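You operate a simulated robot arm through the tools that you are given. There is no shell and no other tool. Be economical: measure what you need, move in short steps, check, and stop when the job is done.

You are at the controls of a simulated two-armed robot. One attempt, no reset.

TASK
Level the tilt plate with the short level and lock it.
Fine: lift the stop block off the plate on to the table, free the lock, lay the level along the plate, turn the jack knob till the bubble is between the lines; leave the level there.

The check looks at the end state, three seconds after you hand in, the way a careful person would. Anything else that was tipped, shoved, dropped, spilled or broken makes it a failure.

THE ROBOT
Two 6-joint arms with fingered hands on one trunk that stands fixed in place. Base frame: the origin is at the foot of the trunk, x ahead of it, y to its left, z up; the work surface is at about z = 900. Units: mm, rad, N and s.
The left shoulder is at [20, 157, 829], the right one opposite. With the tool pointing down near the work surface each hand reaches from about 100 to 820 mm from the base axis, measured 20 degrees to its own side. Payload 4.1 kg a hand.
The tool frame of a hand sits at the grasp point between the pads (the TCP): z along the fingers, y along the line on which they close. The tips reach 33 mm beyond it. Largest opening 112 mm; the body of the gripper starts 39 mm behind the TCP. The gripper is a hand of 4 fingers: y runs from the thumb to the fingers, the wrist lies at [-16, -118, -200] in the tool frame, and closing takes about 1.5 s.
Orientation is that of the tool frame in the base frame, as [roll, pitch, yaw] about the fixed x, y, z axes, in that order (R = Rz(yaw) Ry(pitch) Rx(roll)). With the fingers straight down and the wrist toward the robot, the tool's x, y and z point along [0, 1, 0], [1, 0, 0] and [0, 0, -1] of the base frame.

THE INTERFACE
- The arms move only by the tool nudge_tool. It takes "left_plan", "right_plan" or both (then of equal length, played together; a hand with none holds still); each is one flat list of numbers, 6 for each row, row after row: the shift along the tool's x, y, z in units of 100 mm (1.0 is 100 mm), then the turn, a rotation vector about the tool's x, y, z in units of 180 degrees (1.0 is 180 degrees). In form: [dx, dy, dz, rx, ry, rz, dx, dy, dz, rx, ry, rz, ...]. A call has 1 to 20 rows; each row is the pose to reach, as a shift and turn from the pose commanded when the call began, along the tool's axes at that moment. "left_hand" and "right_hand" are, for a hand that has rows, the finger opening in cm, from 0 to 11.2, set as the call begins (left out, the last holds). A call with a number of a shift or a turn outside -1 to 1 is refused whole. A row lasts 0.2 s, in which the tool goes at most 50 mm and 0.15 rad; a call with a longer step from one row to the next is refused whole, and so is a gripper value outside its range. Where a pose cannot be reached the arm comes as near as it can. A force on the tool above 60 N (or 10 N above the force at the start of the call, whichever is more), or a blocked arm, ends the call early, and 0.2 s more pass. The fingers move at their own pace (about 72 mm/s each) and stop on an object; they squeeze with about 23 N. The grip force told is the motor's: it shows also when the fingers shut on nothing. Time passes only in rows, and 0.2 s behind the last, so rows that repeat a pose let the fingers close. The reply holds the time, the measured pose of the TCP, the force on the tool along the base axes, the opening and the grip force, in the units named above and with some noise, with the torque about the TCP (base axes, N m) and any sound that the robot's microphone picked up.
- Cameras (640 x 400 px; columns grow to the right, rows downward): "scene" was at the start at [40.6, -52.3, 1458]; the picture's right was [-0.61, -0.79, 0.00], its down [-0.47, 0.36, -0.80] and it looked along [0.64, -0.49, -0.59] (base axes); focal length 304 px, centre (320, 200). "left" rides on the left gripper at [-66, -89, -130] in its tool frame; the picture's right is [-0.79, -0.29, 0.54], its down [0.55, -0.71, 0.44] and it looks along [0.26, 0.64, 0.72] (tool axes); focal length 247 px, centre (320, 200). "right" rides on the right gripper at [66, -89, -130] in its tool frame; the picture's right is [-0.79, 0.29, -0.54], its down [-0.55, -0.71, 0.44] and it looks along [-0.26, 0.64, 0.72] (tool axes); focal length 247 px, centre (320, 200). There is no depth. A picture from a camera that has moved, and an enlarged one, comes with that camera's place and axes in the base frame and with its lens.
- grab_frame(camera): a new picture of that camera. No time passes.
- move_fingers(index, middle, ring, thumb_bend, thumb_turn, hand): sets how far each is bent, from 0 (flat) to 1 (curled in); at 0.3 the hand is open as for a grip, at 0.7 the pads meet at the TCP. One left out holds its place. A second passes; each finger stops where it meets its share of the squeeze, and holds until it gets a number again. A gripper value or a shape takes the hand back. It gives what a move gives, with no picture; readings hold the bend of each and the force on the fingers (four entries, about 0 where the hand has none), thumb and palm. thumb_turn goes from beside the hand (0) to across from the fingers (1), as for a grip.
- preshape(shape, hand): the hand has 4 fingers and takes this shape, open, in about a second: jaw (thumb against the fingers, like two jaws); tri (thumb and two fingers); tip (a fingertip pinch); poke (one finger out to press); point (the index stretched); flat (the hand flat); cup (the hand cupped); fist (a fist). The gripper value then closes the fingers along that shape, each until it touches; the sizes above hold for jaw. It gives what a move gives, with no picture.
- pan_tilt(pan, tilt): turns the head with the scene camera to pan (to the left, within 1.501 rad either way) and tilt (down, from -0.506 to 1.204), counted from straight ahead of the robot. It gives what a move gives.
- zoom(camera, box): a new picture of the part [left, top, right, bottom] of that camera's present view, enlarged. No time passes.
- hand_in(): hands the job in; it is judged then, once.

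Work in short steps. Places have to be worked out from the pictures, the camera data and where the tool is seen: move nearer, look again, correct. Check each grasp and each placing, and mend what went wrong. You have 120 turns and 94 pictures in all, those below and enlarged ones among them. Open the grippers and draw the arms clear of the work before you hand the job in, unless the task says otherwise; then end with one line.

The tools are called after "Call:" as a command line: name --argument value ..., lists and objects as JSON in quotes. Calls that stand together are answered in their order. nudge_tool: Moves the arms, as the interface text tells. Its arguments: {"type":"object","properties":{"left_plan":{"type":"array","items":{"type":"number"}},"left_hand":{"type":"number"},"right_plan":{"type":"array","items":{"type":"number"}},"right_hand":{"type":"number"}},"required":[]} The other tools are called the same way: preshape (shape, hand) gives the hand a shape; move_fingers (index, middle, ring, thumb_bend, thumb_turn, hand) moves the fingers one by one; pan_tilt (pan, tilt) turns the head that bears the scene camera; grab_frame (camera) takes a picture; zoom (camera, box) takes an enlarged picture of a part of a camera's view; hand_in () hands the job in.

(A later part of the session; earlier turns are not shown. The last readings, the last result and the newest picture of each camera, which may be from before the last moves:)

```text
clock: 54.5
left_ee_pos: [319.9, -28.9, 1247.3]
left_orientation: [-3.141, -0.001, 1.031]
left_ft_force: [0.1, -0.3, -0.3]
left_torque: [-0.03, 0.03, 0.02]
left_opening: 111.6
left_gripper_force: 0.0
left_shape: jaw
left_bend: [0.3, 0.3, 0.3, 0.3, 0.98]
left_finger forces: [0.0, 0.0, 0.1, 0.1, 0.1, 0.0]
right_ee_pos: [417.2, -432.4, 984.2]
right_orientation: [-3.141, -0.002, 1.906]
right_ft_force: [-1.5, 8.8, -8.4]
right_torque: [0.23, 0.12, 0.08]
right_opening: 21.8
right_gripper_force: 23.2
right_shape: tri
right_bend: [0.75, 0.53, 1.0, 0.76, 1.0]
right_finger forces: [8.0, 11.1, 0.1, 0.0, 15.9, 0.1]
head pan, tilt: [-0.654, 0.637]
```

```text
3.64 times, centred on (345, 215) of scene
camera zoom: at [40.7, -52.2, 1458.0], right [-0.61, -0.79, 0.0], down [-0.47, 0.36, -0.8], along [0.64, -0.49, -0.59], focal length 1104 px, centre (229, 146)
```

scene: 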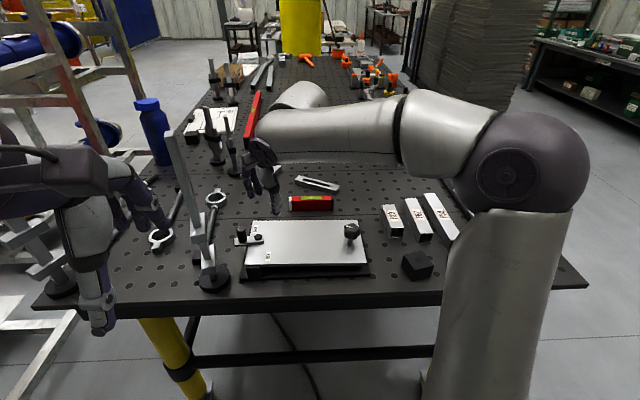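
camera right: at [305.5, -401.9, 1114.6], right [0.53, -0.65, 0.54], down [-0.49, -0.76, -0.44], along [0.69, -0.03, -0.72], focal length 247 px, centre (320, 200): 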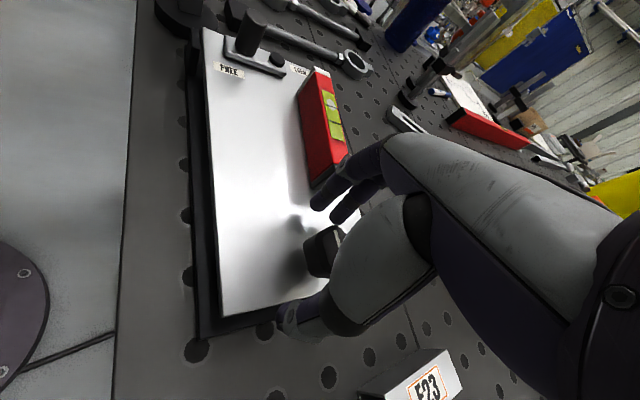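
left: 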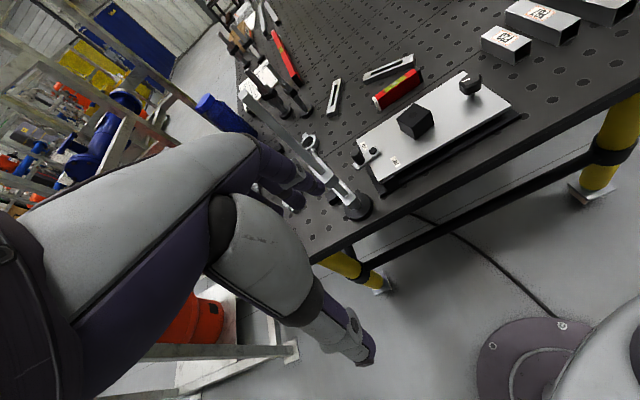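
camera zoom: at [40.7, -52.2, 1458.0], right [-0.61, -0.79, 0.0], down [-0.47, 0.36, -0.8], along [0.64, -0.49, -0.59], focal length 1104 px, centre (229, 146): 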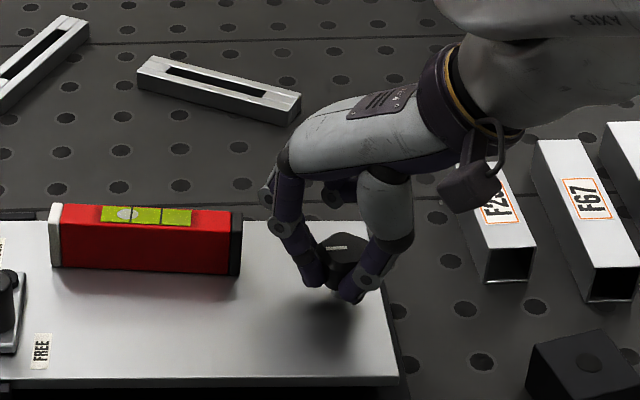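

The tips look too low and a bit to the front of the knob (opening only 22 mm). I open, raise 12 mm and shift 5 mm toward the knob axis.

Call:
nudge_tool --right_plan '[0, 0, 0, 0, 0, 0, 0, 0, 0, 0, 0, 0, 0, 0, 0, 0, 0, 0, 0, 0, 0, 0, 0, 0, -0.03, -0.02, -0.06, 0, 0, 0, -0.05, -0.03, -0.13, 0, 0, 0, -0.05, -0.03, -0.13, 0, 0, 0]' --right_hand 7.5

Call:
zoom --camera "scene" --box '[290, 160, 400, 270]'

Call:
zoom --camera "right" --box '[240, 160, 400, 320]'

```text
clock: 56.1
left_ee_pos: [319.7, -29.6, 1245.9]
left_orientation: [3.141, 0.001, 1.03]
left_ft_force: [-0.4, 0.1, 1.1]
left_torque: [0.0, -0.01, 0.02]
left_opening: 111.5
left_gripper_force: 0.0
left_shape: jaw
left_bend: [0.3, 0.3, 0.3, 0.3, 0.98]
left_finger forces: [0.0, 0.0, 0.0, 0.0, 0.1, 0.0]
right_ee_pos: [415.0, -438.8, 998.3]
right_orientation: [3.139, 0.0, 1.906]
right_ft_force: [-0.5, 0.3, -0.2]
right_torque: [0.03, 0.0, -0.02]
right_opening: 74.7
right_gripper_force: 0.0
right_shape: tri
right_bend: [0.75, 0.38, 0.99, 0.61, 1.0]
right_finger forces: [0.0, 0.1, 0.1, 0.1, 0.0, 0.0]
head pan, tilt: [-0.654, 0.637]
```

```text
3.64 times, centred on (345, 215) of scene
camera zoom: at [40.6, -52.3, 1458.0], right [-0.61, -0.79, 0.0], down [-0.47, 0.36, -0.8], along [0.64, -0.49, -0.59], focal length 1104 px, centre (229, 146)
```

zoom: 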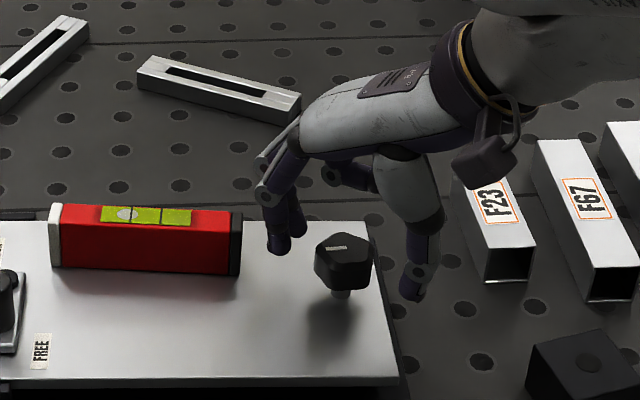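

```text
2.50 times, centred on (320, 240) of right
camera zoom: at [307.9, -405.7, 1128.5], right [0.53, -0.65, 0.54], down [-0.49, -0.76, -0.44], along [0.69, -0.03, -0.72], focal length 617 px, centre (320, 100)
```

zoom: 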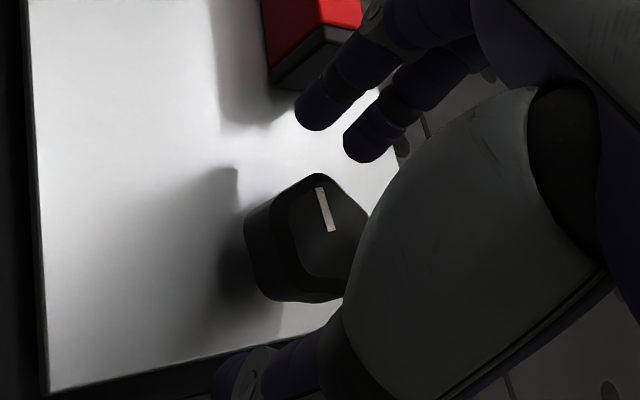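

The knob sits centred on the line between thumb and the two fingers now. I close again.

Call:
nudge_tool --right_plan '[0, 0, 0, 0, 0, 0, 0, 0, 0, 0, 0, 0, 0, 0, 0, 0, 0, 0, 0, 0, 0, 0, 0, 0, 0, 0, 0, 0, 0, 0, 0, 0, 0, 0, 0, 0]' --right_hand 1.5

Call:
zoom --camera "right" --box '[240, 160, 400, 320]'

```text
clock: 57.5
left_ee_pos: [319.0, -28.8, 1246.2]
left_orientation: [3.141, -0.002, 1.029]
left_ft_force: [-1.0, -0.3, 0.0]
left_torque: [0.01, -0.02, 0.0]
left_opening: 111.9
left_gripper_force: 0.1
left_shape: jaw
left_bend: [0.3, 0.3, 0.3, 0.3, 0.98]
left_finger forces: [0.0, 0.1, 0.1, 0.0, 0.0, 0.0]
right_ee_pos: [415.2, -438.1, 997.0]
right_orientation: [3.14, 0.0, 1.907]
right_ft_force: [4.5, 5.1, -0.1]
right_torque: [0.15, -0.16, 0.13]
right_opening: 27.5
right_gripper_force: 22.9
right_shape: tri
right_bend: [0.75, 0.51, 1.0, 0.75, 1.0]
right_finger forces: [11.1, 13.3, 0.0, 0.1, 18.4, 0.1]
head pan, tilt: [-0.654, 0.637]
```

```text
2.50 times, centred on (320, 240) of right
camera zoom: at [308.2, -405.4, 1128.4], right [0.53, -0.65, 0.54], down [-0.49, -0.76, -0.44], along [0.69, -0.03, -0.72], focal length 617 px, centre (320, 100)
```

zoom: 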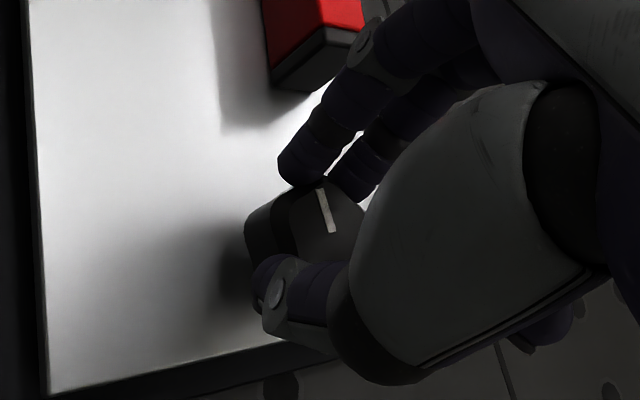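

A firm three-point grip on the knob. I turn clockwise (seen from above) about 0.5 rad and watch the bubble.

Call:
nudge_tool --right_plan '[0, 0, 0, 0, 0, 0.03, 0, 0, 0, 0, 0, 0.06, 0, 0, 0, 0, 0, 0.09, 0, 0, 0, 0, 0, 0.12, 0, 0, 0, 0, 0, 0.15, 0, 0, 0, 0, 0, 0.15]'

Call:
zoom --camera "scene" --box '[270, 170, 380, 270]'

```text
clock: 58.9
left_ee_pos: [320.3, -29.4, 1247.6]
left_orientation: [-3.14, 0.001, 1.029]
left_ft_force: [-0.1, 0.2, 0.5]
left_torque: [0.02, 0.0, 0.01]
left_opening: 111.7
left_gripper_force: 0.0
left_shape: jaw
left_bend: [0.3, 0.3, 0.3, 0.3, 0.98]
left_finger forces: [0.0, 0.0, 0.0, 0.1, 0.0, 0.0]
right_ee_pos: [415.7, -436.6, 1000.1]
right_orientation: [3.135, -0.001, 1.435]
right_ft_force: [15.0, 18.7, 19.7]
right_torque: [0.4, -0.66, 0.4]
right_opening: 30.1
right_gripper_force: 23.1
right_shape: tri
right_bend: [0.75, 0.5, 1.0, 0.77, 1.0]
right_finger forces: [21.0, 15.2, 0.0, 0.0, 19.8, 0.1]
head pan, tilt: [-0.654, 0.637]
```

```text
4.00 times, centred on (325, 220) of scene
camera zoom: at [40.8, -51.3, 1458.0], right [-0.61, -0.79, 0.0], down [-0.47, 0.36, -0.8], along [0.64, -0.49, -0.59], focal length 1215 px, centre (300, 120)
```

zoom: 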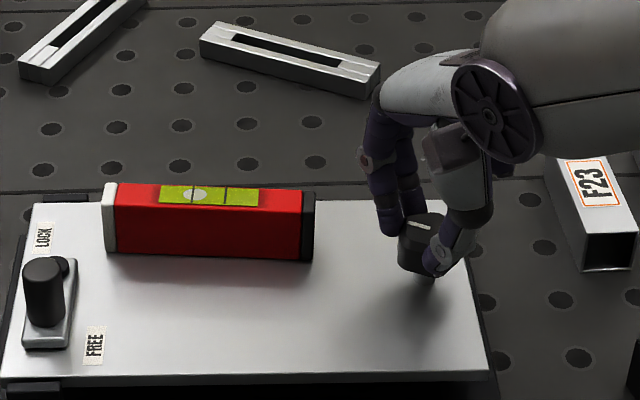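

The bubble moved right by about 8 of the ~21 px needed, so clockwise is right. I continue another 0.45 rad, easing 2 mm up to relieve the axial force.

Call:
nudge_tool --right_plan '[0, 0, -0.02, 0, 0, 0, 0, 0, -0.02, 0, 0, 0.03, 0, 0, -0.02, 0, 0, 0.06, 0, 0, -0.02, 0, 0, 0.09, 0, 0, -0.02, 0, 0, 0.12, 0, 0, -0.02, 0, 0, 0.145, 0, 0, -0.02, 0, 0, 0.145]'

Call:
zoom --camera "scene" --box '[270, 170, 380, 270]'

```text
clock: 60.5
left_ee_pos: [320.6, -29.0, 1247.5]
left_orientation: [-3.141, 0.001, 1.029]
left_ft_force: [1.0, 0.0, -0.1]
left_torque: [-0.01, 0.0, 0.03]
left_opening: 111.6
left_gripper_force: 0.1
left_shape: jaw
left_bend: [0.3, 0.3, 0.3, 0.3, 0.98]
left_finger forces: [0.0, 0.1, 0.0, 0.0, 0.0, 0.0]
right_ee_pos: [417.9, -436.5, 1002.3]
right_orientation: [3.135, -0.009, 0.984]
right_ft_force: [28.7, 16.4, 22.4]
right_torque: [0.18, -1.07, 0.45]
right_opening: 30.6
right_gripper_force: 22.7
right_shape: tri
right_bend: [0.75, 0.5, 1.0, 0.78, 0.98]
right_finger forces: [23.5, 14.0, 0.0, 0.1, 21.2, 0.0]
head pan, tilt: [-0.654, 0.637]
```

```text
4.00 times, centred on (325, 220) of scene
camera zoom: at [41.3, -51.3, 1458.0], right [-0.61, -0.79, 0.0], down [-0.47, 0.36, -0.8], along [0.64, -0.49, -0.59], focal length 1215 px, centre (300, 120)
```

zoom: 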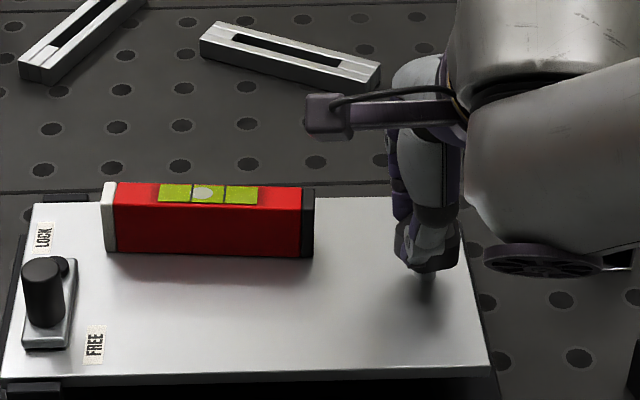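

Bubble is almost centred. I take a close look at the vial.

Call:
zoom --camera "scene" --box '[300, 205, 345, 235]'

```text
13.33 times, centred on (322, 220) of scene
camera zoom: at [41.3, -51.3, 1458.0], right [-0.61, -0.79, 0.0], down [-0.47, 0.36, -0.8], along [0.64, -0.49, -0.59], focal length 4049 px, centre (287, -67)
```

zoom: 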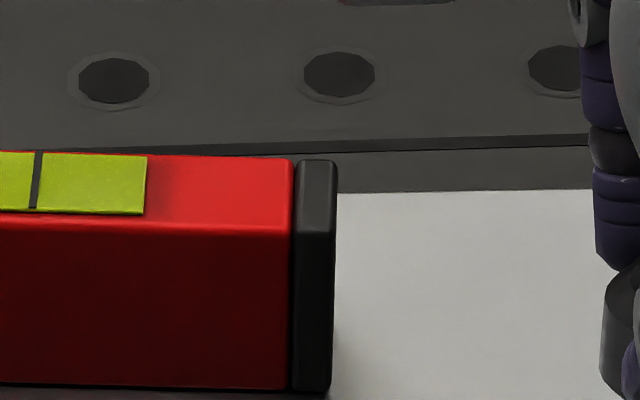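

I mis-aimed; aim at the vial now.

Call:
zoom --camera "scene" --box '[280, 208, 316, 230]'

```text
16.00 times, centred on (298, 219) of scene
camera zoom: at [41.3, -51.3, 1458.0], right [-0.61, -0.79, 0.0], down [-0.47, 0.36, -0.8], along [0.64, -0.49, -0.59], focal length 4858 px, centre (672, -104)
```

zoom: 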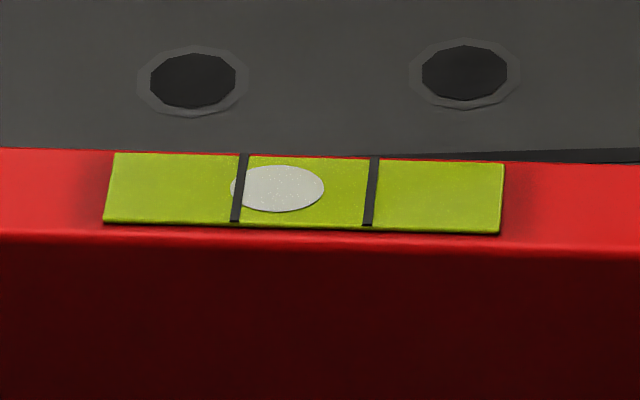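

Bubble centre is 27 px (16×) left of the middle, which needs about 0.45 rad more at the observed rate. I go on turning 0.4 rad while letting the hand ease 4 mm toward where it is being pushed.

Call:
nudge_tool --right_plan '[0.02, 0.02, -0.01, 0, 0, 0.0, 0.035, 0.035, -0.02, 0, 0, 0.025, 0.035, 0.035, -0.02, 0, 0, 0.05, 0.035, 0.035, -0.02, 0, 0, 0.075, 0.035, 0.035, -0.02, 0, 0, 0.1, 0.035, 0.035, -0.02, 0, 0, 0.125, 0.035, 0.035, -0.02, 0, 0, 0.125]'

Call:
zoom --camera "scene" --box '[280, 208, 316, 230]'

```text
clock: 62.1
left_ee_pos: [321.3, -27.9, 1247.1]
left_orientation: [3.141, -0.001, 1.028]
left_ft_force: [-0.8, 0.3, 0.6]
left_torque: [0.02, -0.02, -0.01]
left_opening: 111.6
left_gripper_force: 0.0
left_shape: jaw
left_bend: [0.3, 0.3, 0.3, 0.3, 0.98]
left_finger forces: [0.0, 0.1, 0.0, 0.0, 0.0, 0.0]
right_ee_pos: [422.1, -435.6, 1004.2]
right_orientation: [3.136, -0.008, 0.589]
right_ft_force: [25.9, 11.0, 27.5]
right_torque: [0.02, -0.83, 0.42]
right_opening: 30.5
right_gripper_force: 23.0
right_shape: tri
right_bend: [0.75, 0.5, 1.0, 0.78, 0.98]
right_finger forces: [20.6, 12.1, 0.1, 0.0, 26.0, 0.0]
head pan, tilt: [-0.654, 0.637]
```

```text
16.00 times, centred on (298, 219) of scene
camera zoom: at [41.1, -51.4, 1458.0], right [-0.61, -0.79, 0.0], down [-0.47, 0.36, -0.8], along [0.64, -0.49, -0.59], focal length 4858 px, centre (672, -104)
```

zoom: 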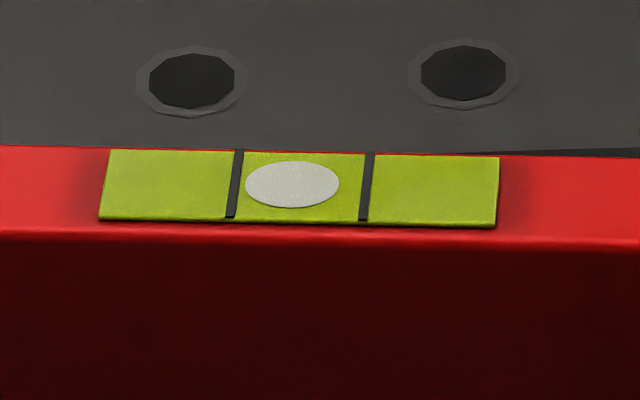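

Bubble is now between the lines (9 px from centre). I relieve the load, release the knob, and re-read it unloaded.

Call:
nudge_tool --right_plan '[0.02, 0.02, -0.03, 0, 0, 0, 0.02, 0.02, -0.03, 0, 0, 0]'

Call:
nudge_tool --right_plan '[0, 0, 0, 0, 0, 0, 0, 0, 0, 0, 0, 0, 0, 0, 0, 0, 0, 0, 0, 0, 0, 0, 0, 0, 0, 0, 0, 0, 0, 0]' --right_hand 8

Call:
zoom --camera "scene" --box '[280, 208, 316, 230]'

Call:
zoom --camera "scene" --box '[220, 160, 400, 290]'

```text
clock: 62.7
left_ee_pos: [320.6, -29.4, 1246.1]
left_orientation: [-3.141, -0.001, 1.029]
left_ft_force: [-0.4, 0.5, 0.1]
left_torque: [0.02, 0.0, 0.0]
left_opening: 111.5
left_gripper_force: 0.1
left_shape: jaw
left_bend: [0.3, 0.3, 0.3, 0.3, 0.98]
left_finger forces: [0.0, 0.0, 0.1, 0.0, 0.0, 0.0]
right_ee_pos: [422.7, -436.1, 1005.4]
right_orientation: [-3.141, -0.003, 0.588]
right_ft_force: [18.6, 7.9, 13.5]
right_torque: [0.09, -0.55, 0.26]
right_opening: 29.9
right_gripper_force: 23.3
right_shape: tri
right_bend: [0.75, 0.51, 1.0, 0.77, 0.98]
right_finger forces: [17.7, 12.4, 0.0, 0.0, 24.6, 0.1]
head pan, tilt: [-0.654, 0.637]
```

```text
clock: 63.9
left_ee_pos: [320.3, -29.2, 1246.8]
left_orientation: [-3.142, 0.001, 1.029]
left_ft_force: [-0.7, 0.8, -0.1]
left_torque: [0.02, -0.05, -0.03]
left_opening: 111.4
left_gripper_force: 0.1
left_shape: jaw
left_bend: [0.3, 0.3, 0.3, 0.3, 0.98]
left_finger forces: [0.1, 0.0, 0.0, 0.0, 0.0, 0.0]
right_ee_pos: [420.8, -437.1, 1005.7]
right_orientation: [-3.142, 0.0, 0.587]
right_ft_force: [-0.2, 0.6, 0.1]
right_torque: [0.0, -0.03, -0.03]
right_opening: 79.5
right_gripper_force: 0.0
right_shape: tri
right_bend: [0.26, 0.37, 0.99, 0.58, 0.99]
right_finger forces: [0.0, 0.0, 0.1, 0.1, 0.0, 0.0]
head pan, tilt: [-0.654, 0.637]
```

```text
16.00 times, centred on (298, 219) of scene
camera zoom: at [40.6, -52.3, 1458.0], right [-0.61, -0.79, 0.0], down [-0.47, 0.36, -0.8], along [0.64, -0.49, -0.59], focal length 4858 px, centre (672, -104)
```

zoom: 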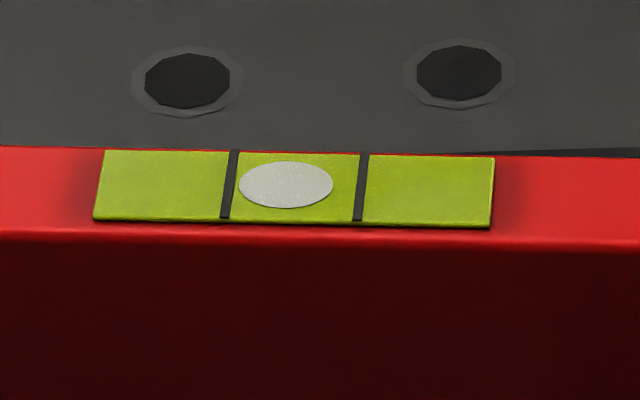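

```text
3.08 times, centred on (310, 225) of scene
camera zoom: at [40.6, -52.3, 1458.0], right [-0.61, -0.79, 0.0], down [-0.47, 0.36, -0.8], along [0.64, -0.49, -0.59], focal length 934 px, centre (351, 123)
```

zoom: 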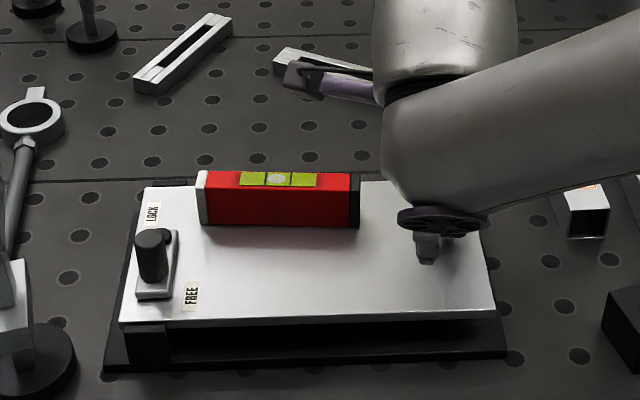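

Unloaded, the bubble is between the lines, 8 px left of centre. I regrasp the knob for one small clockwise touch-up to centre it.

Call:
nudge_tool --right_plan '[-0.05, -0.03, 0.0, 0, 0, -0.04, -0.05, -0.03, 0.0, 0, 0, -0.08, -0.05, -0.03, 0.06, 0, 0, -0.1, -0.05, -0.03, 0.06, 0, 0, -0.1]'

Call:
nudge_tool --right_plan '[0, 0, 0, 0, 0, 0, 0, 0, 0, 0, 0, 0, 0, 0, 0, 0, 0, 0, 0, 0, 0, 0, 0, 0, 0, 0, 0, 0, 0, 0, 0, 0, 0, 0, 0, 0]' --right_hand 1.5

Call:
zoom --camera "scene" --box '[280, 208, 316, 230]'

```text
clock: 64.9
left_ee_pos: [320.1, -29.4, 1246.4]
left_orientation: [-3.14, 0.0, 1.031]
left_ft_force: [0.5, 0.2, 0.3]
left_torque: [0.01, 0.03, 0.03]
left_opening: 111.6
left_gripper_force: 0.1
left_shape: jaw
left_bend: [0.3, 0.3, 0.3, 0.3, 0.98]
left_finger forces: [0.1, 0.0, 0.0, 0.0, 0.0, 0.0]
right_ee_pos: [417.4, -439.3, 1000.5]
right_orientation: [3.14, 0.002, 0.902]
right_ft_force: [0.4, 0.6, -0.2]
right_torque: [0.01, 0.0, 0.0]
right_opening: 79.4
right_gripper_force: 0.1
right_shape: tri
right_bend: [0.26, 0.37, 0.99, 0.58, 0.99]
right_finger forces: [0.0, 0.0, 0.0, 0.0, 0.0, 0.0]
head pan, tilt: [-0.654, 0.637]
```

```text
clock: 66.3
left_ee_pos: [319.5, -29.1, 1244.8]
left_orientation: [3.141, 0.001, 1.03]
left_ft_force: [0.2, 0.4, -0.5]
left_torque: [-0.02, 0.0, 0.0]
left_opening: 111.6
left_gripper_force: 0.0
left_shape: jaw
left_bend: [0.3, 0.3, 0.3, 0.3, 0.98]
left_finger forces: [0.1, 0.0, 0.0, 0.0, 0.0, 0.0]
right_ee_pos: [416.9, -437.9, 999.9]
right_orientation: [3.14, -0.003, 0.901]
right_ft_force: [7.1, -5.1, 0.5]
right_torque: [-0.21, -0.27, 0.03]
right_opening: 30.6
right_gripper_force: 23.0
right_shape: tri
right_bend: [0.75, 0.51, 1.0, 0.76, 1.0]
right_finger forces: [14.9, 13.0, 0.0, 0.1, 17.2, 0.0]
head pan, tilt: [-0.654, 0.637]
```

```text
16.00 times, centred on (298, 219) of scene
camera zoom: at [40.8, -52.5, 1457.9], right [-0.61, -0.79, 0.0], down [-0.47, 0.36, -0.8], along [0.64, -0.49, -0.59], focal length 4858 px, centre (672, -104)
```

zoom: 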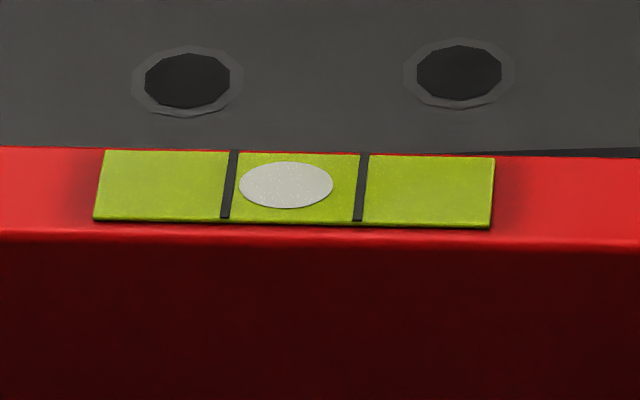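

Good grip and the bubble did not shift. I turn 0.2 rad clockwise and look.

Call:
nudge_tool --right_plan '[0, 0, 0, 0, 0, 0.02, 0, 0, -0.005, 0, 0, 0.04, 0, 0, -0.01, 0, 0, 0.065, 0, 0, -0.01, 0, 0, 0.065]'

Call:
zoom --camera "scene" --box '[280, 208, 316, 230]'

```text
clock: 67.3
left_ee_pos: [319.6, -29.0, 1246.6]
left_orientation: [3.141, -0.001, 1.03]
left_ft_force: [-0.1, -0.6, -0.2]
left_torque: [-0.02, 0.02, 0.01]
left_opening: 111.7
left_gripper_force: 0.0
left_shape: jaw
left_bend: [0.3, 0.3, 0.3, 0.3, 0.98]
left_finger forces: [0.0, 0.0, 0.0, 0.0, 0.0, 0.1]
right_ee_pos: [417.5, -437.4, 1001.0]
right_orientation: [3.141, -0.002, 0.697]
right_ft_force: [12.4, 1.1, 5.6]
right_torque: [-0.06, -0.4, 0.2]
right_opening: 30.8
right_gripper_force: 22.6
right_shape: tri
right_bend: [0.75, 0.51, 1.0, 0.76, 1.0]
right_finger forces: [17.7, 9.7, 0.0, 0.0, 19.3, 0.0]
head pan, tilt: [-0.654, 0.637]
```

```text
16.00 times, centred on (298, 219) of scene
camera zoom: at [41.0, -52.2, 1458.0], right [-0.61, -0.79, 0.0], down [-0.47, 0.36, -0.8], along [0.64, -0.49, -0.59], focal length 4858 px, centre (672, -104)
```

zoom: 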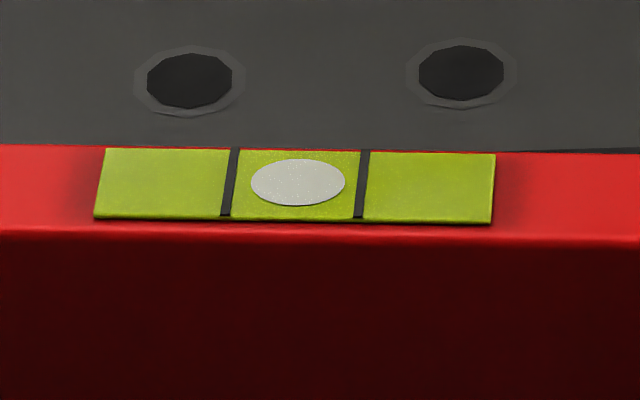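

Bubble centre 298 against the lines' middle 296: centred. I release, lift clear and look again.

Call:
nudge_tool --right_plan '[0, 0, 0, 0, 0, 0, 0, 0, 0, 0, 0, 0, 0, 0, 0, 0, 0, 0, 0, 0, 0, 0, 0, 0, 0, 0, 0, 0, 0, 0, 0, 0, -0.3, 0, 0, 0, 0, 0, -0.6, 0, 0, 0, 0, 0, -0.95, 0, 0, 0, 0, 0, -0.95, 0, 0, 0]' --right_hand 8

Call:
zoom --camera "scene" --box '[280, 208, 316, 230]'

```text
clock: 69.3
left_ee_pos: [319.5, -29.7, 1247.6]
left_orientation: [3.14, 0.001, 1.03]
left_ft_force: [-0.1, -0.9, -0.2]
left_torque: [0.01, -0.02, 0.0]
left_opening: 111.6
left_gripper_force: 0.1
left_shape: jaw
left_bend: [0.3, 0.3, 0.3, 0.3, 0.98]
left_finger forces: [0.0, 0.0, 0.0, 0.0, 0.0, 0.0]
right_ee_pos: [418.2, -439.6, 1094.2]
right_orientation: [3.14, -0.001, 0.696]
right_ft_force: [-0.6, -0.4, -0.4]
right_torque: [-0.02, 0.0, -0.01]
right_opening: 79.8
right_gripper_force: 0.0
right_shape: tri
right_bend: [0.26, 0.37, 0.99, 0.58, 0.99]
right_finger forces: [0.0, 0.0, 0.1, 0.1, 0.0, 0.0]
head pan, tilt: [-0.654, 0.637]
```

```text
16.00 times, centred on (298, 219) of scene
camera zoom: at [40.6, -52.4, 1458.0], right [-0.61, -0.79, 0.0], down [-0.47, 0.36, -0.8], along [0.64, -0.49, -0.59], focal length 4858 px, centre (672, -104)
```

zoom: 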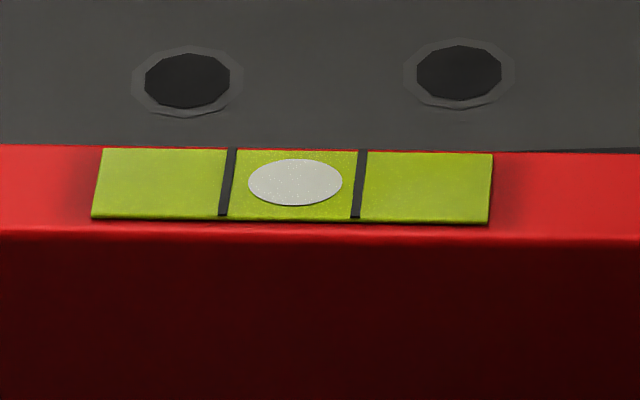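

The level reads dead centre with the hand off. Now for locking: I travel back toward the lever, turning the hand so the thumb can push the post from the inner side while fingers stay outside.

Call:
nudge_tool --right_plan '[0.14, -0.06, 0, 0, 0, -0.04, 0.28, -0.12, 0, 0, 0, -0.08, 0.42, -0.18, 0, 0, 0, -0.12, 0.56, -0.24, 0, 0, 0, -0.16, 0.7, -0.3, 0, 0, 0, -0.2, 0.85, -0.36, 0, 0, 0, -0.24, 0.98, -0.4, 0, 0, 0, -0.28, 0.98, -0.4, 0, 0, 0, -0.28]'

Call:
move_fingers --hand "right" --index 0.3 --middle 0.3 --ring 0.3 --thumb_bend 0.68 --thumb_turn 1.0

```text
clock: 71.1
left_ee_pos: [320.3, -28.8, 1246.6]
left_orientation: [-3.142, 0.0, 1.03]
left_ft_force: [0.0, 0.0, 0.2]
left_torque: [0.0, 0.01, 0.03]
left_opening: 111.7
left_gripper_force: 0.2
left_shape: jaw
left_bend: [0.3, 0.3, 0.3, 0.3, 0.98]
left_finger forces: [0.0, 0.0, 0.0, 0.1, 0.0, 0.0]
right_ee_pos: [468.5, -343.8, 1094.3]
right_orientation: [3.14, 0.0, 1.578]
right_ft_force: [0.4, 0.2, 0.0]
right_torque: [0.0, -0.01, -0.03]
right_opening: 79.7
right_gripper_force: 0.1
right_shape: tri
right_bend: [0.26, 0.37, 0.99, 0.58, 0.99]
right_finger forces: [0.0, 0.1, 0.1, 0.0, 0.0, 0.1]
head pan, tilt: [-0.654, 0.637]
```

```text
clock: 72.1
left_ee_pos: [320.5, -28.9, 1246.3]
left_orientation: [3.141, -0.001, 1.032]
left_ft_force: [-0.7, 0.2, -0.2]
left_torque: [-0.01, 0.0, -0.02]
left_opening: 111.8
left_gripper_force: 0.0
left_shape: jaw
left_bend: [0.3, 0.3, 0.3, 0.3, 0.98]
left_finger forces: [0.0, 0.1, 0.0, 0.0, 0.1, 0.1]
right_ee_pos: [468.3, -344.5, 1092.4]
right_orientation: [3.14, 0.0, 1.576]
right_ft_force: [-0.2, 1.0, -0.1]
right_torque: [0.02, 0.0, -0.01]
right_opening: 60.9
right_gripper_force: 0.0
right_shape: fingers
right_bend: [0.3, 0.3, 0.3, 0.68, 1.0]
right_finger forces: [0.0, 0.0, 0.1, 0.0, 0.1, 0.1]
head pan, tilt: [-0.654, 0.637]
```

Next I complete the move to the hover inside the post with yaw 2.48.

Call:
nudge_tool --right_plan '[0.12, 0.06, 0, 0, 0, -0.041, 0.24, 0.12, 0, 0, 0, -0.082, 0.36, 0.18, 0, 0, 0, -0.123, 0.48, 0.25, 0, 0, 0, -0.164, 0.6, 0.31, 0, 0, 0, -0.205, 0.74, 0.38, 0, 0, 0, -0.246, 0.86, 0.45, 0, 0, 0, -0.287, 0.86, 0.45, 0.2, 0, 0, -0.287, 0.86, 0.45, 0.4, 0, 0, -0.287, 0.86, 0.45, 0.5, 0, 0, -0.287]'

Call:
grab_frame --camera "right"

Call:
zoom --camera "scene" --box '[180, 150, 320, 290]'

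```text
clock: 74.3
left_ee_pos: [319.6, -29.7, 1247.3]
left_orientation: [3.142, -0.001, 1.031]
left_ft_force: [-0.7, 0.5, -1.3]
left_torque: [-0.02, 0.0, -0.02]
left_opening: 111.7
left_gripper_force: 0.1
left_shape: jaw
left_bend: [0.3, 0.3, 0.3, 0.3, 0.98]
left_finger forces: [0.0, 0.1, 0.0, 0.0, 0.0, 0.0]
right_ee_pos: [509.7, -258.0, 1045.3]
right_orientation: [3.141, 0.0, 2.478]
right_ft_force: [-0.5, 0.1, 0.5]
right_torque: [-0.02, 0.01, -0.04]
right_opening: 60.6
right_gripper_force: 0.1
right_shape: fingers
right_bend: [0.3, 0.3, 0.3, 0.68, 1.0]
right_finger forces: [0.0, 0.1, 0.1, 0.1, 0.0, 0.0]
head pan, tilt: [-0.654, 0.637]
```

```text
20 pictures are left
camera right: at [402.3, -287.1, 1175.8], right [0.8, -0.26, 0.54], down [0.0, -0.9, -0.44], along [0.6, 0.35, -0.72], focal length 247 px, centre (320, 200)
```

right: 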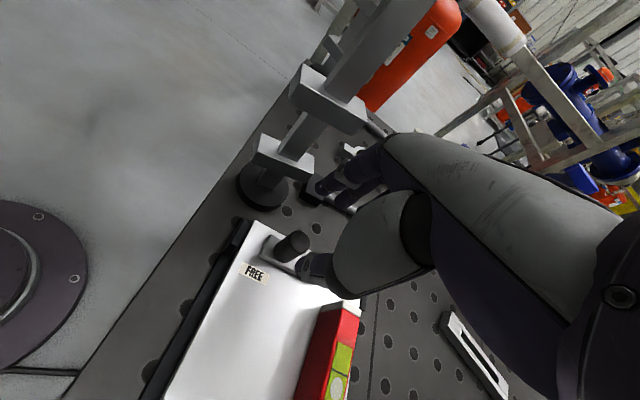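

```text
2.86 times, centred on (250, 220) of scene
camera zoom: at [40.5, -52.3, 1458.0], right [-0.61, -0.79, 0.0], down [-0.47, 0.36, -0.8], along [0.64, -0.49, -0.59], focal length 868 px, centre (520, 143)
```

zoom: 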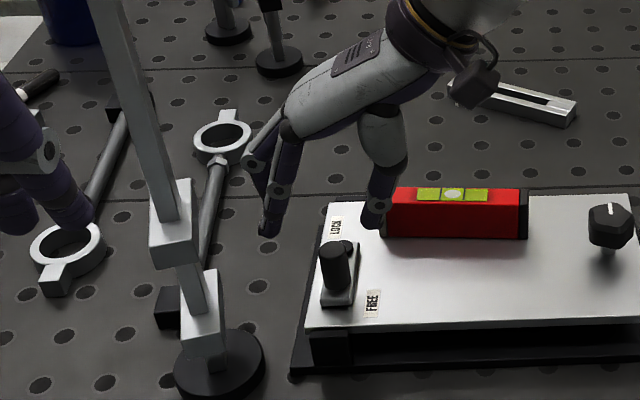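

Thumb tip is inside the post with about 17 mm to spare, fingers outside. I lower to z 1000 and then bring the fingers in to a closer cage.

Call:
nudge_tool --right_plan '[0, 0, 0.15, 0, 0, 0, 0, 0, 0.3, 0, 0, 0, 0, 0, 0.4, 0, 0, 0, 0, 0, 0.46, 0, 0, 0, 0, 0, 0.46, 0, 0, 0]'

Call:
move_fingers --hand "right" --index 0.48 --middle 0.48 --ring 0.48

Call:
zoom --camera "scene" --box '[180, 150, 320, 290]'

```text
clock: 75.5
left_ee_pos: [320.1, -30.6, 1246.6]
left_orientation: [3.14, 0.002, 1.029]
left_ft_force: [-0.1, -0.1, -0.3]
left_torque: [0.04, -0.02, -0.01]
left_opening: 111.5
left_gripper_force: 0.0
left_shape: jaw
left_bend: [0.3, 0.3, 0.3, 0.3, 0.98]
left_finger forces: [0.0, 0.1, 0.1, 0.1, 0.1, 0.0]
right_ee_pos: [509.6, -258.8, 998.8]
right_orientation: [3.14, -0.001, 2.48]
right_ft_force: [-0.3, -0.3, 0.7]
right_torque: [0.03, 0.02, 0.03]
right_opening: 60.6
right_gripper_force: 0.0
right_shape: fingers
right_bend: [0.3, 0.3, 0.3, 0.68, 1.0]
right_finger forces: [0.1, 0.1, 0.0, 0.0, 0.0, 0.0]
head pan, tilt: [-0.654, 0.637]
```

```text
clock: 76.5
left_ee_pos: [319.1, -30.4, 1246.8]
left_orientation: [3.141, 0.0, 1.031]
left_ft_force: [0.2, -0.3, 0.6]
left_torque: [-0.01, -0.01, 0.03]
left_opening: 111.7
left_gripper_force: 0.1
left_shape: jaw
left_bend: [0.3, 0.3, 0.3, 0.3, 0.98]
left_finger forces: [0.1, 0.1, 0.0, 0.0, 0.1, 0.1]
right_ee_pos: [509.6, -259.6, 998.5]
right_orientation: [3.14, -0.001, 2.479]
right_ft_force: [1.0, 3.5, -0.7]
right_torque: [0.01, -0.02, 0.01]
right_opening: 38.5
right_gripper_force: 1.6
right_shape: fingers
right_bend: [0.46, 0.48, 0.48, 0.68, 1.0]
right_finger forces: [2.5, 0.1, 0.0, 0.0, 0.0, 0.0]
head pan, tilt: [-0.654, 0.637]
```

```text
2.86 times, centred on (250, 220) of scene
camera zoom: at [40.6, -52.3, 1458.0], right [-0.61, -0.79, 0.0], down [-0.47, 0.36, -0.8], along [0.64, -0.49, -0.59], focal length 868 px, centre (520, 143)
```

zoom: 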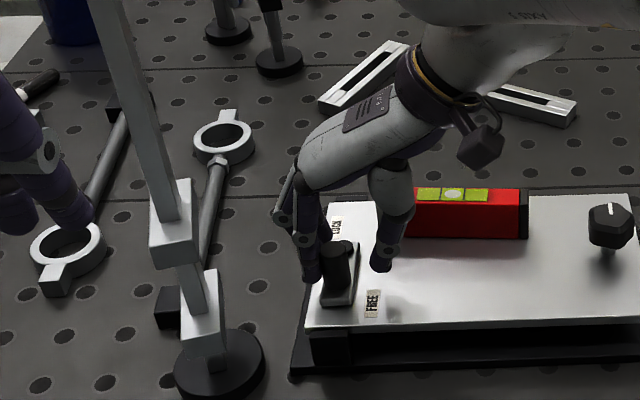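

The cage is set (38 mm around a 24 mm post), lever still at FREE. I push outward with the thumb along the arc toward LOCK, first to about halfway.

Call:
nudge_tool --right_plan '[0, 0.07, 0, 0, 0, 0, 0, 0.14, 0, 0, 0, 0, 0.003, 0.206, 0, 0, 0, 0, 0, 0.275, 0, 0, 0, 0.033, -0.005, 0.343, 0, 0, 0, 0.067, -0.03, 0.4, 0, 0, 0, 0.1, -0.054, 0.455, 0, 0, 0, 0.133, -0.054, 0.455, 0, 0, 0, 0.133]'

Call:
zoom --camera "scene" --box '[180, 150, 320, 290]'

Call:
grab_frame --camera "right"

```text
clock: 78.3
left_ee_pos: [319.6, -29.3, 1247.1]
left_orientation: [3.141, -0.001, 1.03]
left_ft_force: [-0.1, 0.1, -1.1]
left_torque: [0.02, -0.01, -0.01]
left_opening: 111.7
left_gripper_force: 0.0
left_shape: jaw
left_bend: [0.3, 0.3, 0.3, 0.3, 0.98]
left_finger forces: [0.0, 0.0, 0.0, 0.0, 0.0, 0.0]
right_ee_pos: [543.2, -225.4, 1000.2]
right_orientation: [3.141, -0.002, 2.062]
right_ft_force: [-1.0, 0.3, 0.2]
right_torque: [0.01, 0.02, 0.0]
right_opening: 37.2
right_gripper_force: 0.1
right_shape: fingers
right_bend: [0.48, 0.48, 0.48, 0.67, 1.0]
right_finger forces: [0.0, 0.0, 0.1, 0.0, 0.6, 0.0]
head pan, tilt: [-0.654, 0.637]
```

```text
2.86 times, centred on (250, 220) of scene
camera zoom: at [40.6, -52.4, 1458.0], right [-0.61, -0.79, 0.0], down [-0.47, 0.36, -0.8], along [0.64, -0.49, -0.59], focal length 868 px, centre (520, 143)
```

zoom: 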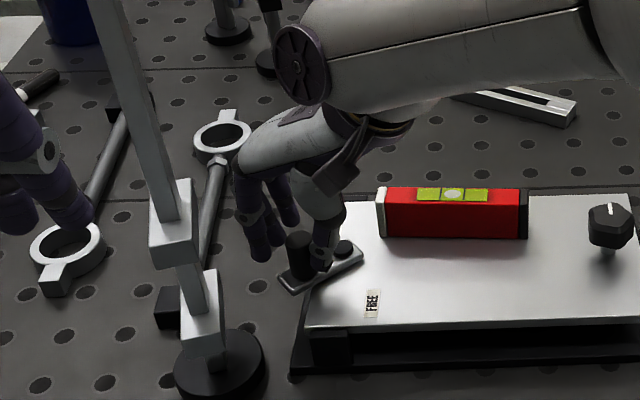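

```text
16 pictures are left
camera right: at [432.3, -209.4, 1130.0], right [0.62, -0.57, 0.54], down [-0.37, -0.82, -0.44], along [0.69, 0.07, -0.72], focal length 247 px, centre (320, 200)
```

right: 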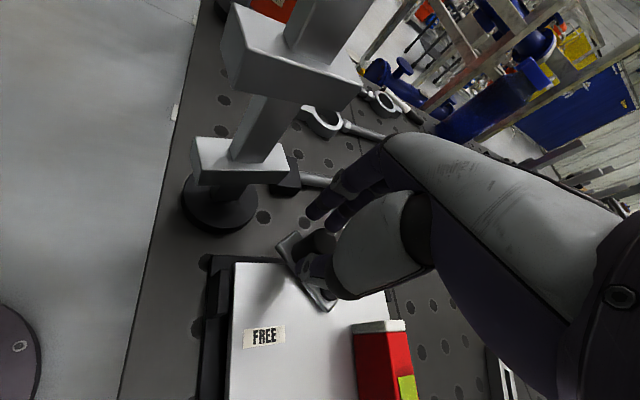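

Lever is past mid-way, thumb load tiny, gauge clear. I push on toward LOCK.

Call:
nudge_tool --right_plan '[-0.032, 0.046, 0, 0, 0, 0, -0.064, 0.093, 0, 0, 0, 0, -0.108, 0.134, 0, 0, 0, 0.01, -0.152, 0.175, 0, 0, 0, 0.017, -0.19, 0.195, 0, 0, 0, 0.03, -0.23, 0.215, 0, 0, 0, 0.045, -0.23, 0.215, 0, 0, 0, 0.045]'

Call:
zoom --camera "scene" --box '[180, 150, 320, 290]'

```text
clock: 79.9
left_ee_pos: [319.2, -29.8, 1247.7]
left_orientation: [-3.141, 0.001, 1.03]
left_ft_force: [0.0, 0.1, -0.4]
left_torque: [-0.02, 0.04, -0.03]
left_opening: 111.9
left_gripper_force: 0.1
left_shape: jaw
left_bend: [0.3, 0.3, 0.3, 0.3, 0.98]
left_finger forces: [0.0, 0.0, 0.0, 0.1, 0.0, 0.0]
right_ee_pos: [572.8, -235.4, 998.8]
right_orientation: [3.14, -0.003, 1.918]
right_ft_force: [-3.1, -1.5, -1.1]
right_torque: [-0.04, 0.11, -0.01]
right_opening: 40.6
right_gripper_force: 1.7
right_shape: fingers
right_bend: [0.48, 0.48, 0.48, 0.65, 1.0]
right_finger forces: [0.1, 0.0, 0.1, 0.0, 3.1, 0.1]
head pan, tilt: [-0.654, 0.637]
```

```text
2.86 times, centred on (250, 220) of scene
camera zoom: at [40.4, -52.4, 1458.0], right [-0.61, -0.79, 0.0], down [-0.47, 0.36, -0.8], along [0.64, -0.49, -0.59], focal length 868 px, centre (520, 143)
```

zoom: 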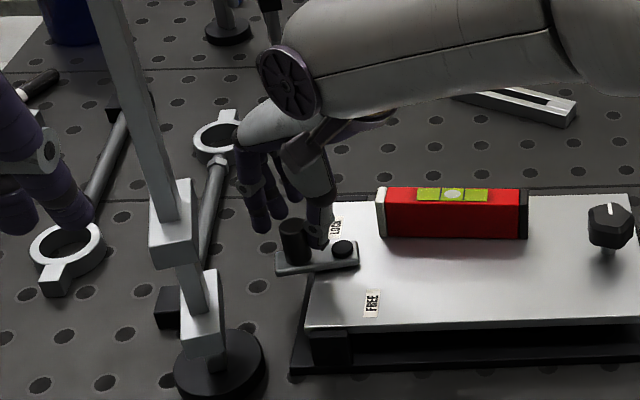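

The lever is back at its original angle and resistance begins (thumb 3 N), but the thumb sits to one side of the post. I back off, shift 8 mm to be squarely behind it, and press along to find the stop.

Call:
nudge_tool --right_plan '[0, -0.08, 0, 0, 0, 0, 0, -0.16, 0, 0, 0, 0, 0.05, -0.16, 0, 0, 0, 0, 0.09, -0.16, 0, 0, 0, 0, 0.09, -0.1, 0, 0, 0, 0, 0.09, -0.05, 0, 0, 0, 0, 0.085, 0.0, 0, 0, 0, 0, 0.075, 0.05, 0, 0, 0, 0, 0.065, 0.09, 0, 0, 0, 0, 0.065, 0.09, 0, 0, 0, 0]'

Call:
zoom --camera "scene" --box '[180, 150, 320, 290]'

```text
clock: 82.1
left_ee_pos: [319.5, -31.0, 1247.1]
left_orientation: [3.141, 0.0, 1.029]
left_ft_force: [0.2, -1.2, -0.4]
left_torque: [0.01, 0.02, 0.01]
left_opening: 111.4
left_gripper_force: 0.1
left_shape: jaw
left_bend: [0.3, 0.3, 0.3, 0.3, 0.98]
left_finger forces: [0.0, 0.0, 0.0, 0.1, 0.0, 0.1]
right_ee_pos: [578.3, -226.8, 997.3]
right_orientation: [3.141, 0.001, 1.916]
right_ft_force: [-13.5, -2.8, 5.0]
right_torque: [-0.14, 0.45, -0.02]
right_opening: 51.5
right_gripper_force: 5.5
right_shape: fingers
right_bend: [0.48, 0.48, 0.48, 0.6, 1.0]
right_finger forces: [0.0, 0.1, 0.0, 0.0, 11.7, 0.1]
head pan, tilt: [-0.654, 0.637]
```

```text
2.86 times, centred on (250, 220) of scene
camera zoom: at [40.0, -52.4, 1458.0], right [-0.61, -0.79, 0.0], down [-0.47, 0.36, -0.8], along [0.64, -0.49, -0.59], focal length 868 px, centre (520, 143)
```

zoom: 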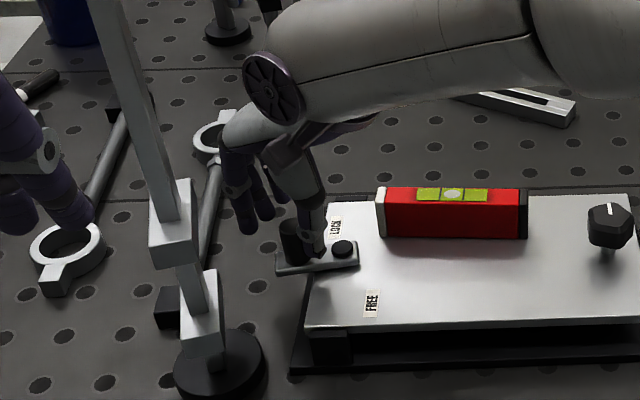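

The lever holds at 12–13 N while it otherwise moved under 1 N; this is the stop, its original locked place. I press a little more to be sure.

Call:
nudge_tool --right_plan '[-0.01, 0.03, 0, 0, 0, 0, -0.015, 0.06, 0, 0, 0, 0, -0.015, 0.06, 0, 0, 0, 0]'

Call:
zoom --camera "scene" --box '[225, 210, 285, 260]'

```text
clock: 82.9
left_ee_pos: [318.8, -29.8, 1247.0]
left_orientation: [3.141, -0.001, 1.029]
left_ft_force: [-0.1, -0.1, 0.6]
left_torque: [0.0, 0.02, 0.01]
left_opening: 111.5
left_gripper_force: 0.1
left_shape: jaw
left_bend: [0.3, 0.3, 0.3, 0.3, 0.98]
left_finger forces: [0.0, 0.0, 0.0, 0.1, 0.1, 0.0]
right_ee_pos: [583.5, -225.8, 997.8]
right_orientation: [3.138, -0.001, 1.918]
right_ft_force: [-16.7, -2.6, 4.7]
right_torque: [-0.09, 0.57, -0.07]
right_opening: 57.2
right_gripper_force: 7.7
right_shape: fingers
right_bend: [0.48, 0.48, 0.48, 0.57, 1.0]
right_finger forces: [0.0, 0.0, 0.0, 0.1, 14.6, 0.1]
head pan, tilt: [-0.654, 0.637]
```

```text
8.00 times, centred on (255, 235) of scene
camera zoom: at [39.8, -52.4, 1458.0], right [-0.61, -0.79, 0.0], down [-0.47, 0.36, -0.8], along [0.64, -0.49, -0.59], focal length 2429 px, centre (840, -80)
```

zoom: 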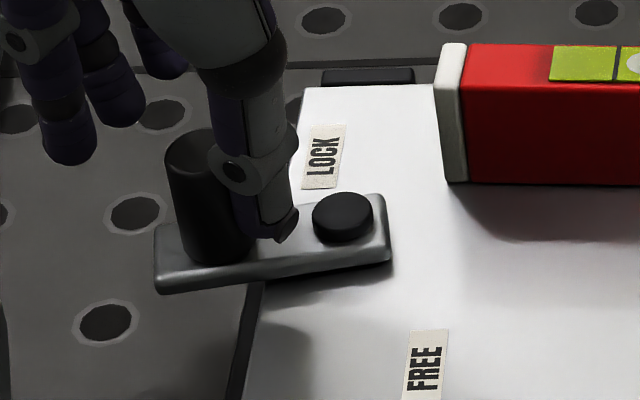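

Applied force on the post is 15 N along the closing direction with no motion: locked at the stop. I back off and lift straight out, then withdraw.

Call:
nudge_tool --right_plan '[0.0, -0.08, 0, 0, 0, 0, 0, -0.15, 0, 0, 0, 0, 0, -0.19, 0, 0, 0, 0, 0, -0.19, -0.1, 0, 0, 0, 0, -0.19, -0.3, 0, 0, 0, 0, -0.19, -0.6, 0, 0, 0, 0, -0.19, -1.0, 0, 0, 0]'

Call:
zoom --camera "scene" --box '[220, 160, 400, 290]'

```text
clock: 84.5
left_ee_pos: [319.2, -28.8, 1246.3]
left_orientation: [-3.141, -0.001, 1.03]
left_ft_force: [0.3, -0.1, -0.2]
left_torque: [-0.01, 0.04, -0.01]
left_opening: 111.5
left_gripper_force: 0.0
left_shape: jaw
left_bend: [0.3, 0.3, 0.3, 0.3, 0.98]
left_finger forces: [0.0, 0.0, 0.1, 0.0, 0.0, 0.1]
right_ee_pos: [566.8, -232.9, 1099.0]
right_orientation: [3.139, -0.001, 1.917]
right_ft_force: [-1.0, 0.5, 0.0]
right_torque: [0.0, 0.02, 0.02]
right_opening: 35.9
right_gripper_force: 0.0
right_shape: fingers
right_bend: [0.48, 0.48, 0.48, 0.68, 1.0]
right_finger forces: [0.0, 0.0, 0.0, 0.0, 0.0, 0.0]
head pan, tilt: [-0.654, 0.637]
```

```text
3.08 times, centred on (310, 225) of scene
camera zoom: at [40.7, -52.4, 1458.0], right [-0.61, -0.79, 0.0], down [-0.47, 0.36, -0.8], along [0.64, -0.49, -0.59], focal length 934 px, centre (351, 123)
```

zoom: 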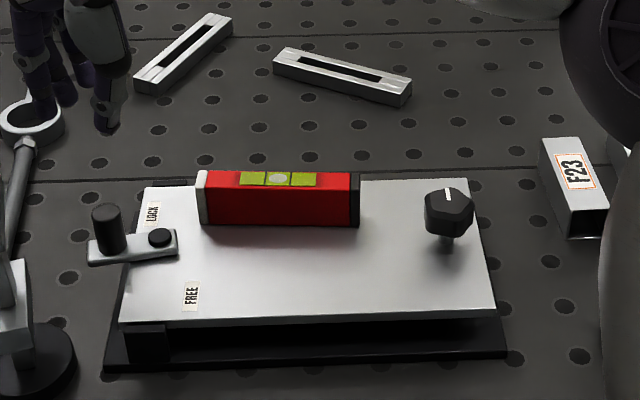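

Everything is in place, with the lever exactly where it was when locked. I withdraw the hand up and away to the right, open it, then do a last check.

Call:
nudge_tool --right_plan '[-0.2, -0.2, -0.3, 0, 0, 0, -0.5, -0.4, -0.6, 0, 0, 0, -0.8, -0.7, -0.9, 0, 0, 0, -1.0, -1.0, -1.0, 0, 0, 0, -1.0, -1.0, -1.0, 0, 0, 0]'

Call:
nudge_tool --right_plan '[-0.25, -0.25, -0.1, 0, 0, 0.04, -0.5, -0.5, -0.2, 0, 0, 0.08, -0.8, -0.7, -0.3, 0, 0, 0.12, -1.0, -0.7, -0.3, 0, 0, 0.16, -1.0, -0.7, -0.3, 0, 0, 0.2]'

Call:
preshape --hand "right" --shape "jaw"

Call:
grab_frame --camera "scene"

Call:
zoom --camera "scene" --box '[280, 208, 316, 230]'

```text
refused: row 3 steps farther than a row can; nothing moved
```

```text
clock: 85.7
left_ee_pos: [319.3, -29.2, 1246.9]
left_orientation: [-3.141, -0.001, 1.03]
left_ft_force: [-0.1, -0.2, 0.4]
left_torque: [-0.02, 0.07, 0.04]
left_opening: 111.5
left_gripper_force: 0.1
left_shape: jaw
left_bend: [0.3, 0.3, 0.3, 0.3, 0.98]
left_finger forces: [0.1, 0.0, 0.0, 0.1, 0.0, 0.0]
right_ee_pos: [534.1, -353.4, 1128.8]
right_orientation: [3.14, -0.002, 1.288]
right_ft_force: [-0.3, 0.7, -0.7]
right_torque: [-0.02, 0.0, -0.03]
right_opening: 36.2
right_gripper_force: 0.0
right_shape: fingers
right_bend: [0.48, 0.48, 0.48, 0.68, 1.0]
right_finger forces: [0.1, 0.0, 0.1, 0.1, 0.0, 0.0]
head pan, tilt: [-0.654, 0.637]
```

```text
clock: 86.6
left_ee_pos: [321.1, -29.1, 1246.2]
left_orientation: [3.141, 0.0, 1.031]
left_ft_force: [0.5, -0.6, -0.5]
left_torque: [-0.02, -0.01, 0.01]
left_opening: 111.5
left_gripper_force: 0.1
left_shape: jaw
left_bend: [0.3, 0.3, 0.3, 0.3, 0.98]
left_finger forces: [0.0, 0.0, 0.0, 0.1, 0.0, 0.0]
right_ee_pos: [534.1, -351.9, 1128.1]
right_orientation: [3.141, 0.001, 1.293]
right_ft_force: [-0.6, -0.2, -0.2]
right_torque: [-0.03, -0.02, -0.04]
right_opening: 111.7
right_gripper_force: 0.0
right_shape: jaw
right_bend: [0.3, 0.3, 0.3, 0.3, 0.98]
right_finger forces: [0.0, 0.0, 0.0, 0.1, 0.0, 0.1]
head pan, tilt: [-0.654, 0.637]
```

```text
11 pictures are left
```

scene: 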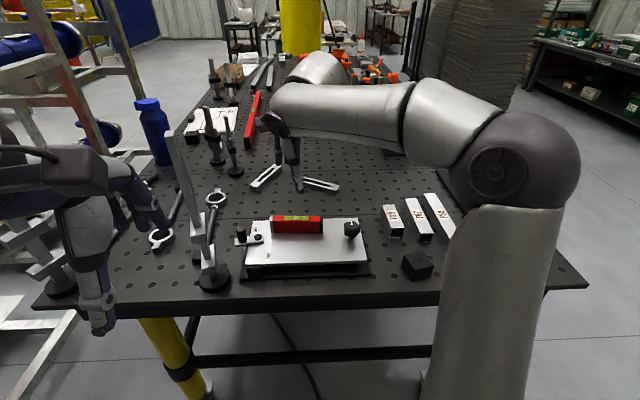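

```text
16.00 times, centred on (298, 219) of scene
camera zoom: at [40.6, -52.3, 1458.0], right [-0.61, -0.79, 0.0], down [-0.47, 0.36, -0.8], along [0.64, -0.49, -0.59], focal length 4858 px, centre (672, -104)
```

zoom: 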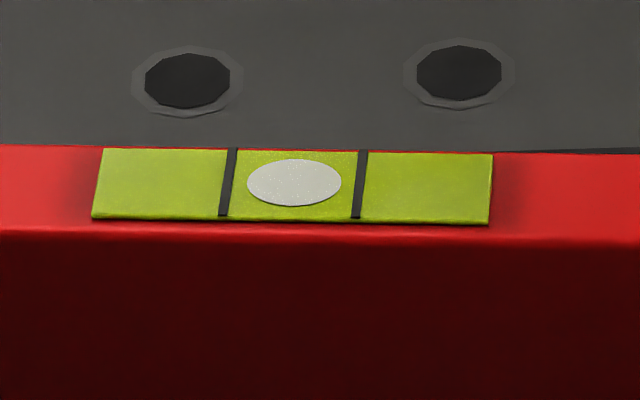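

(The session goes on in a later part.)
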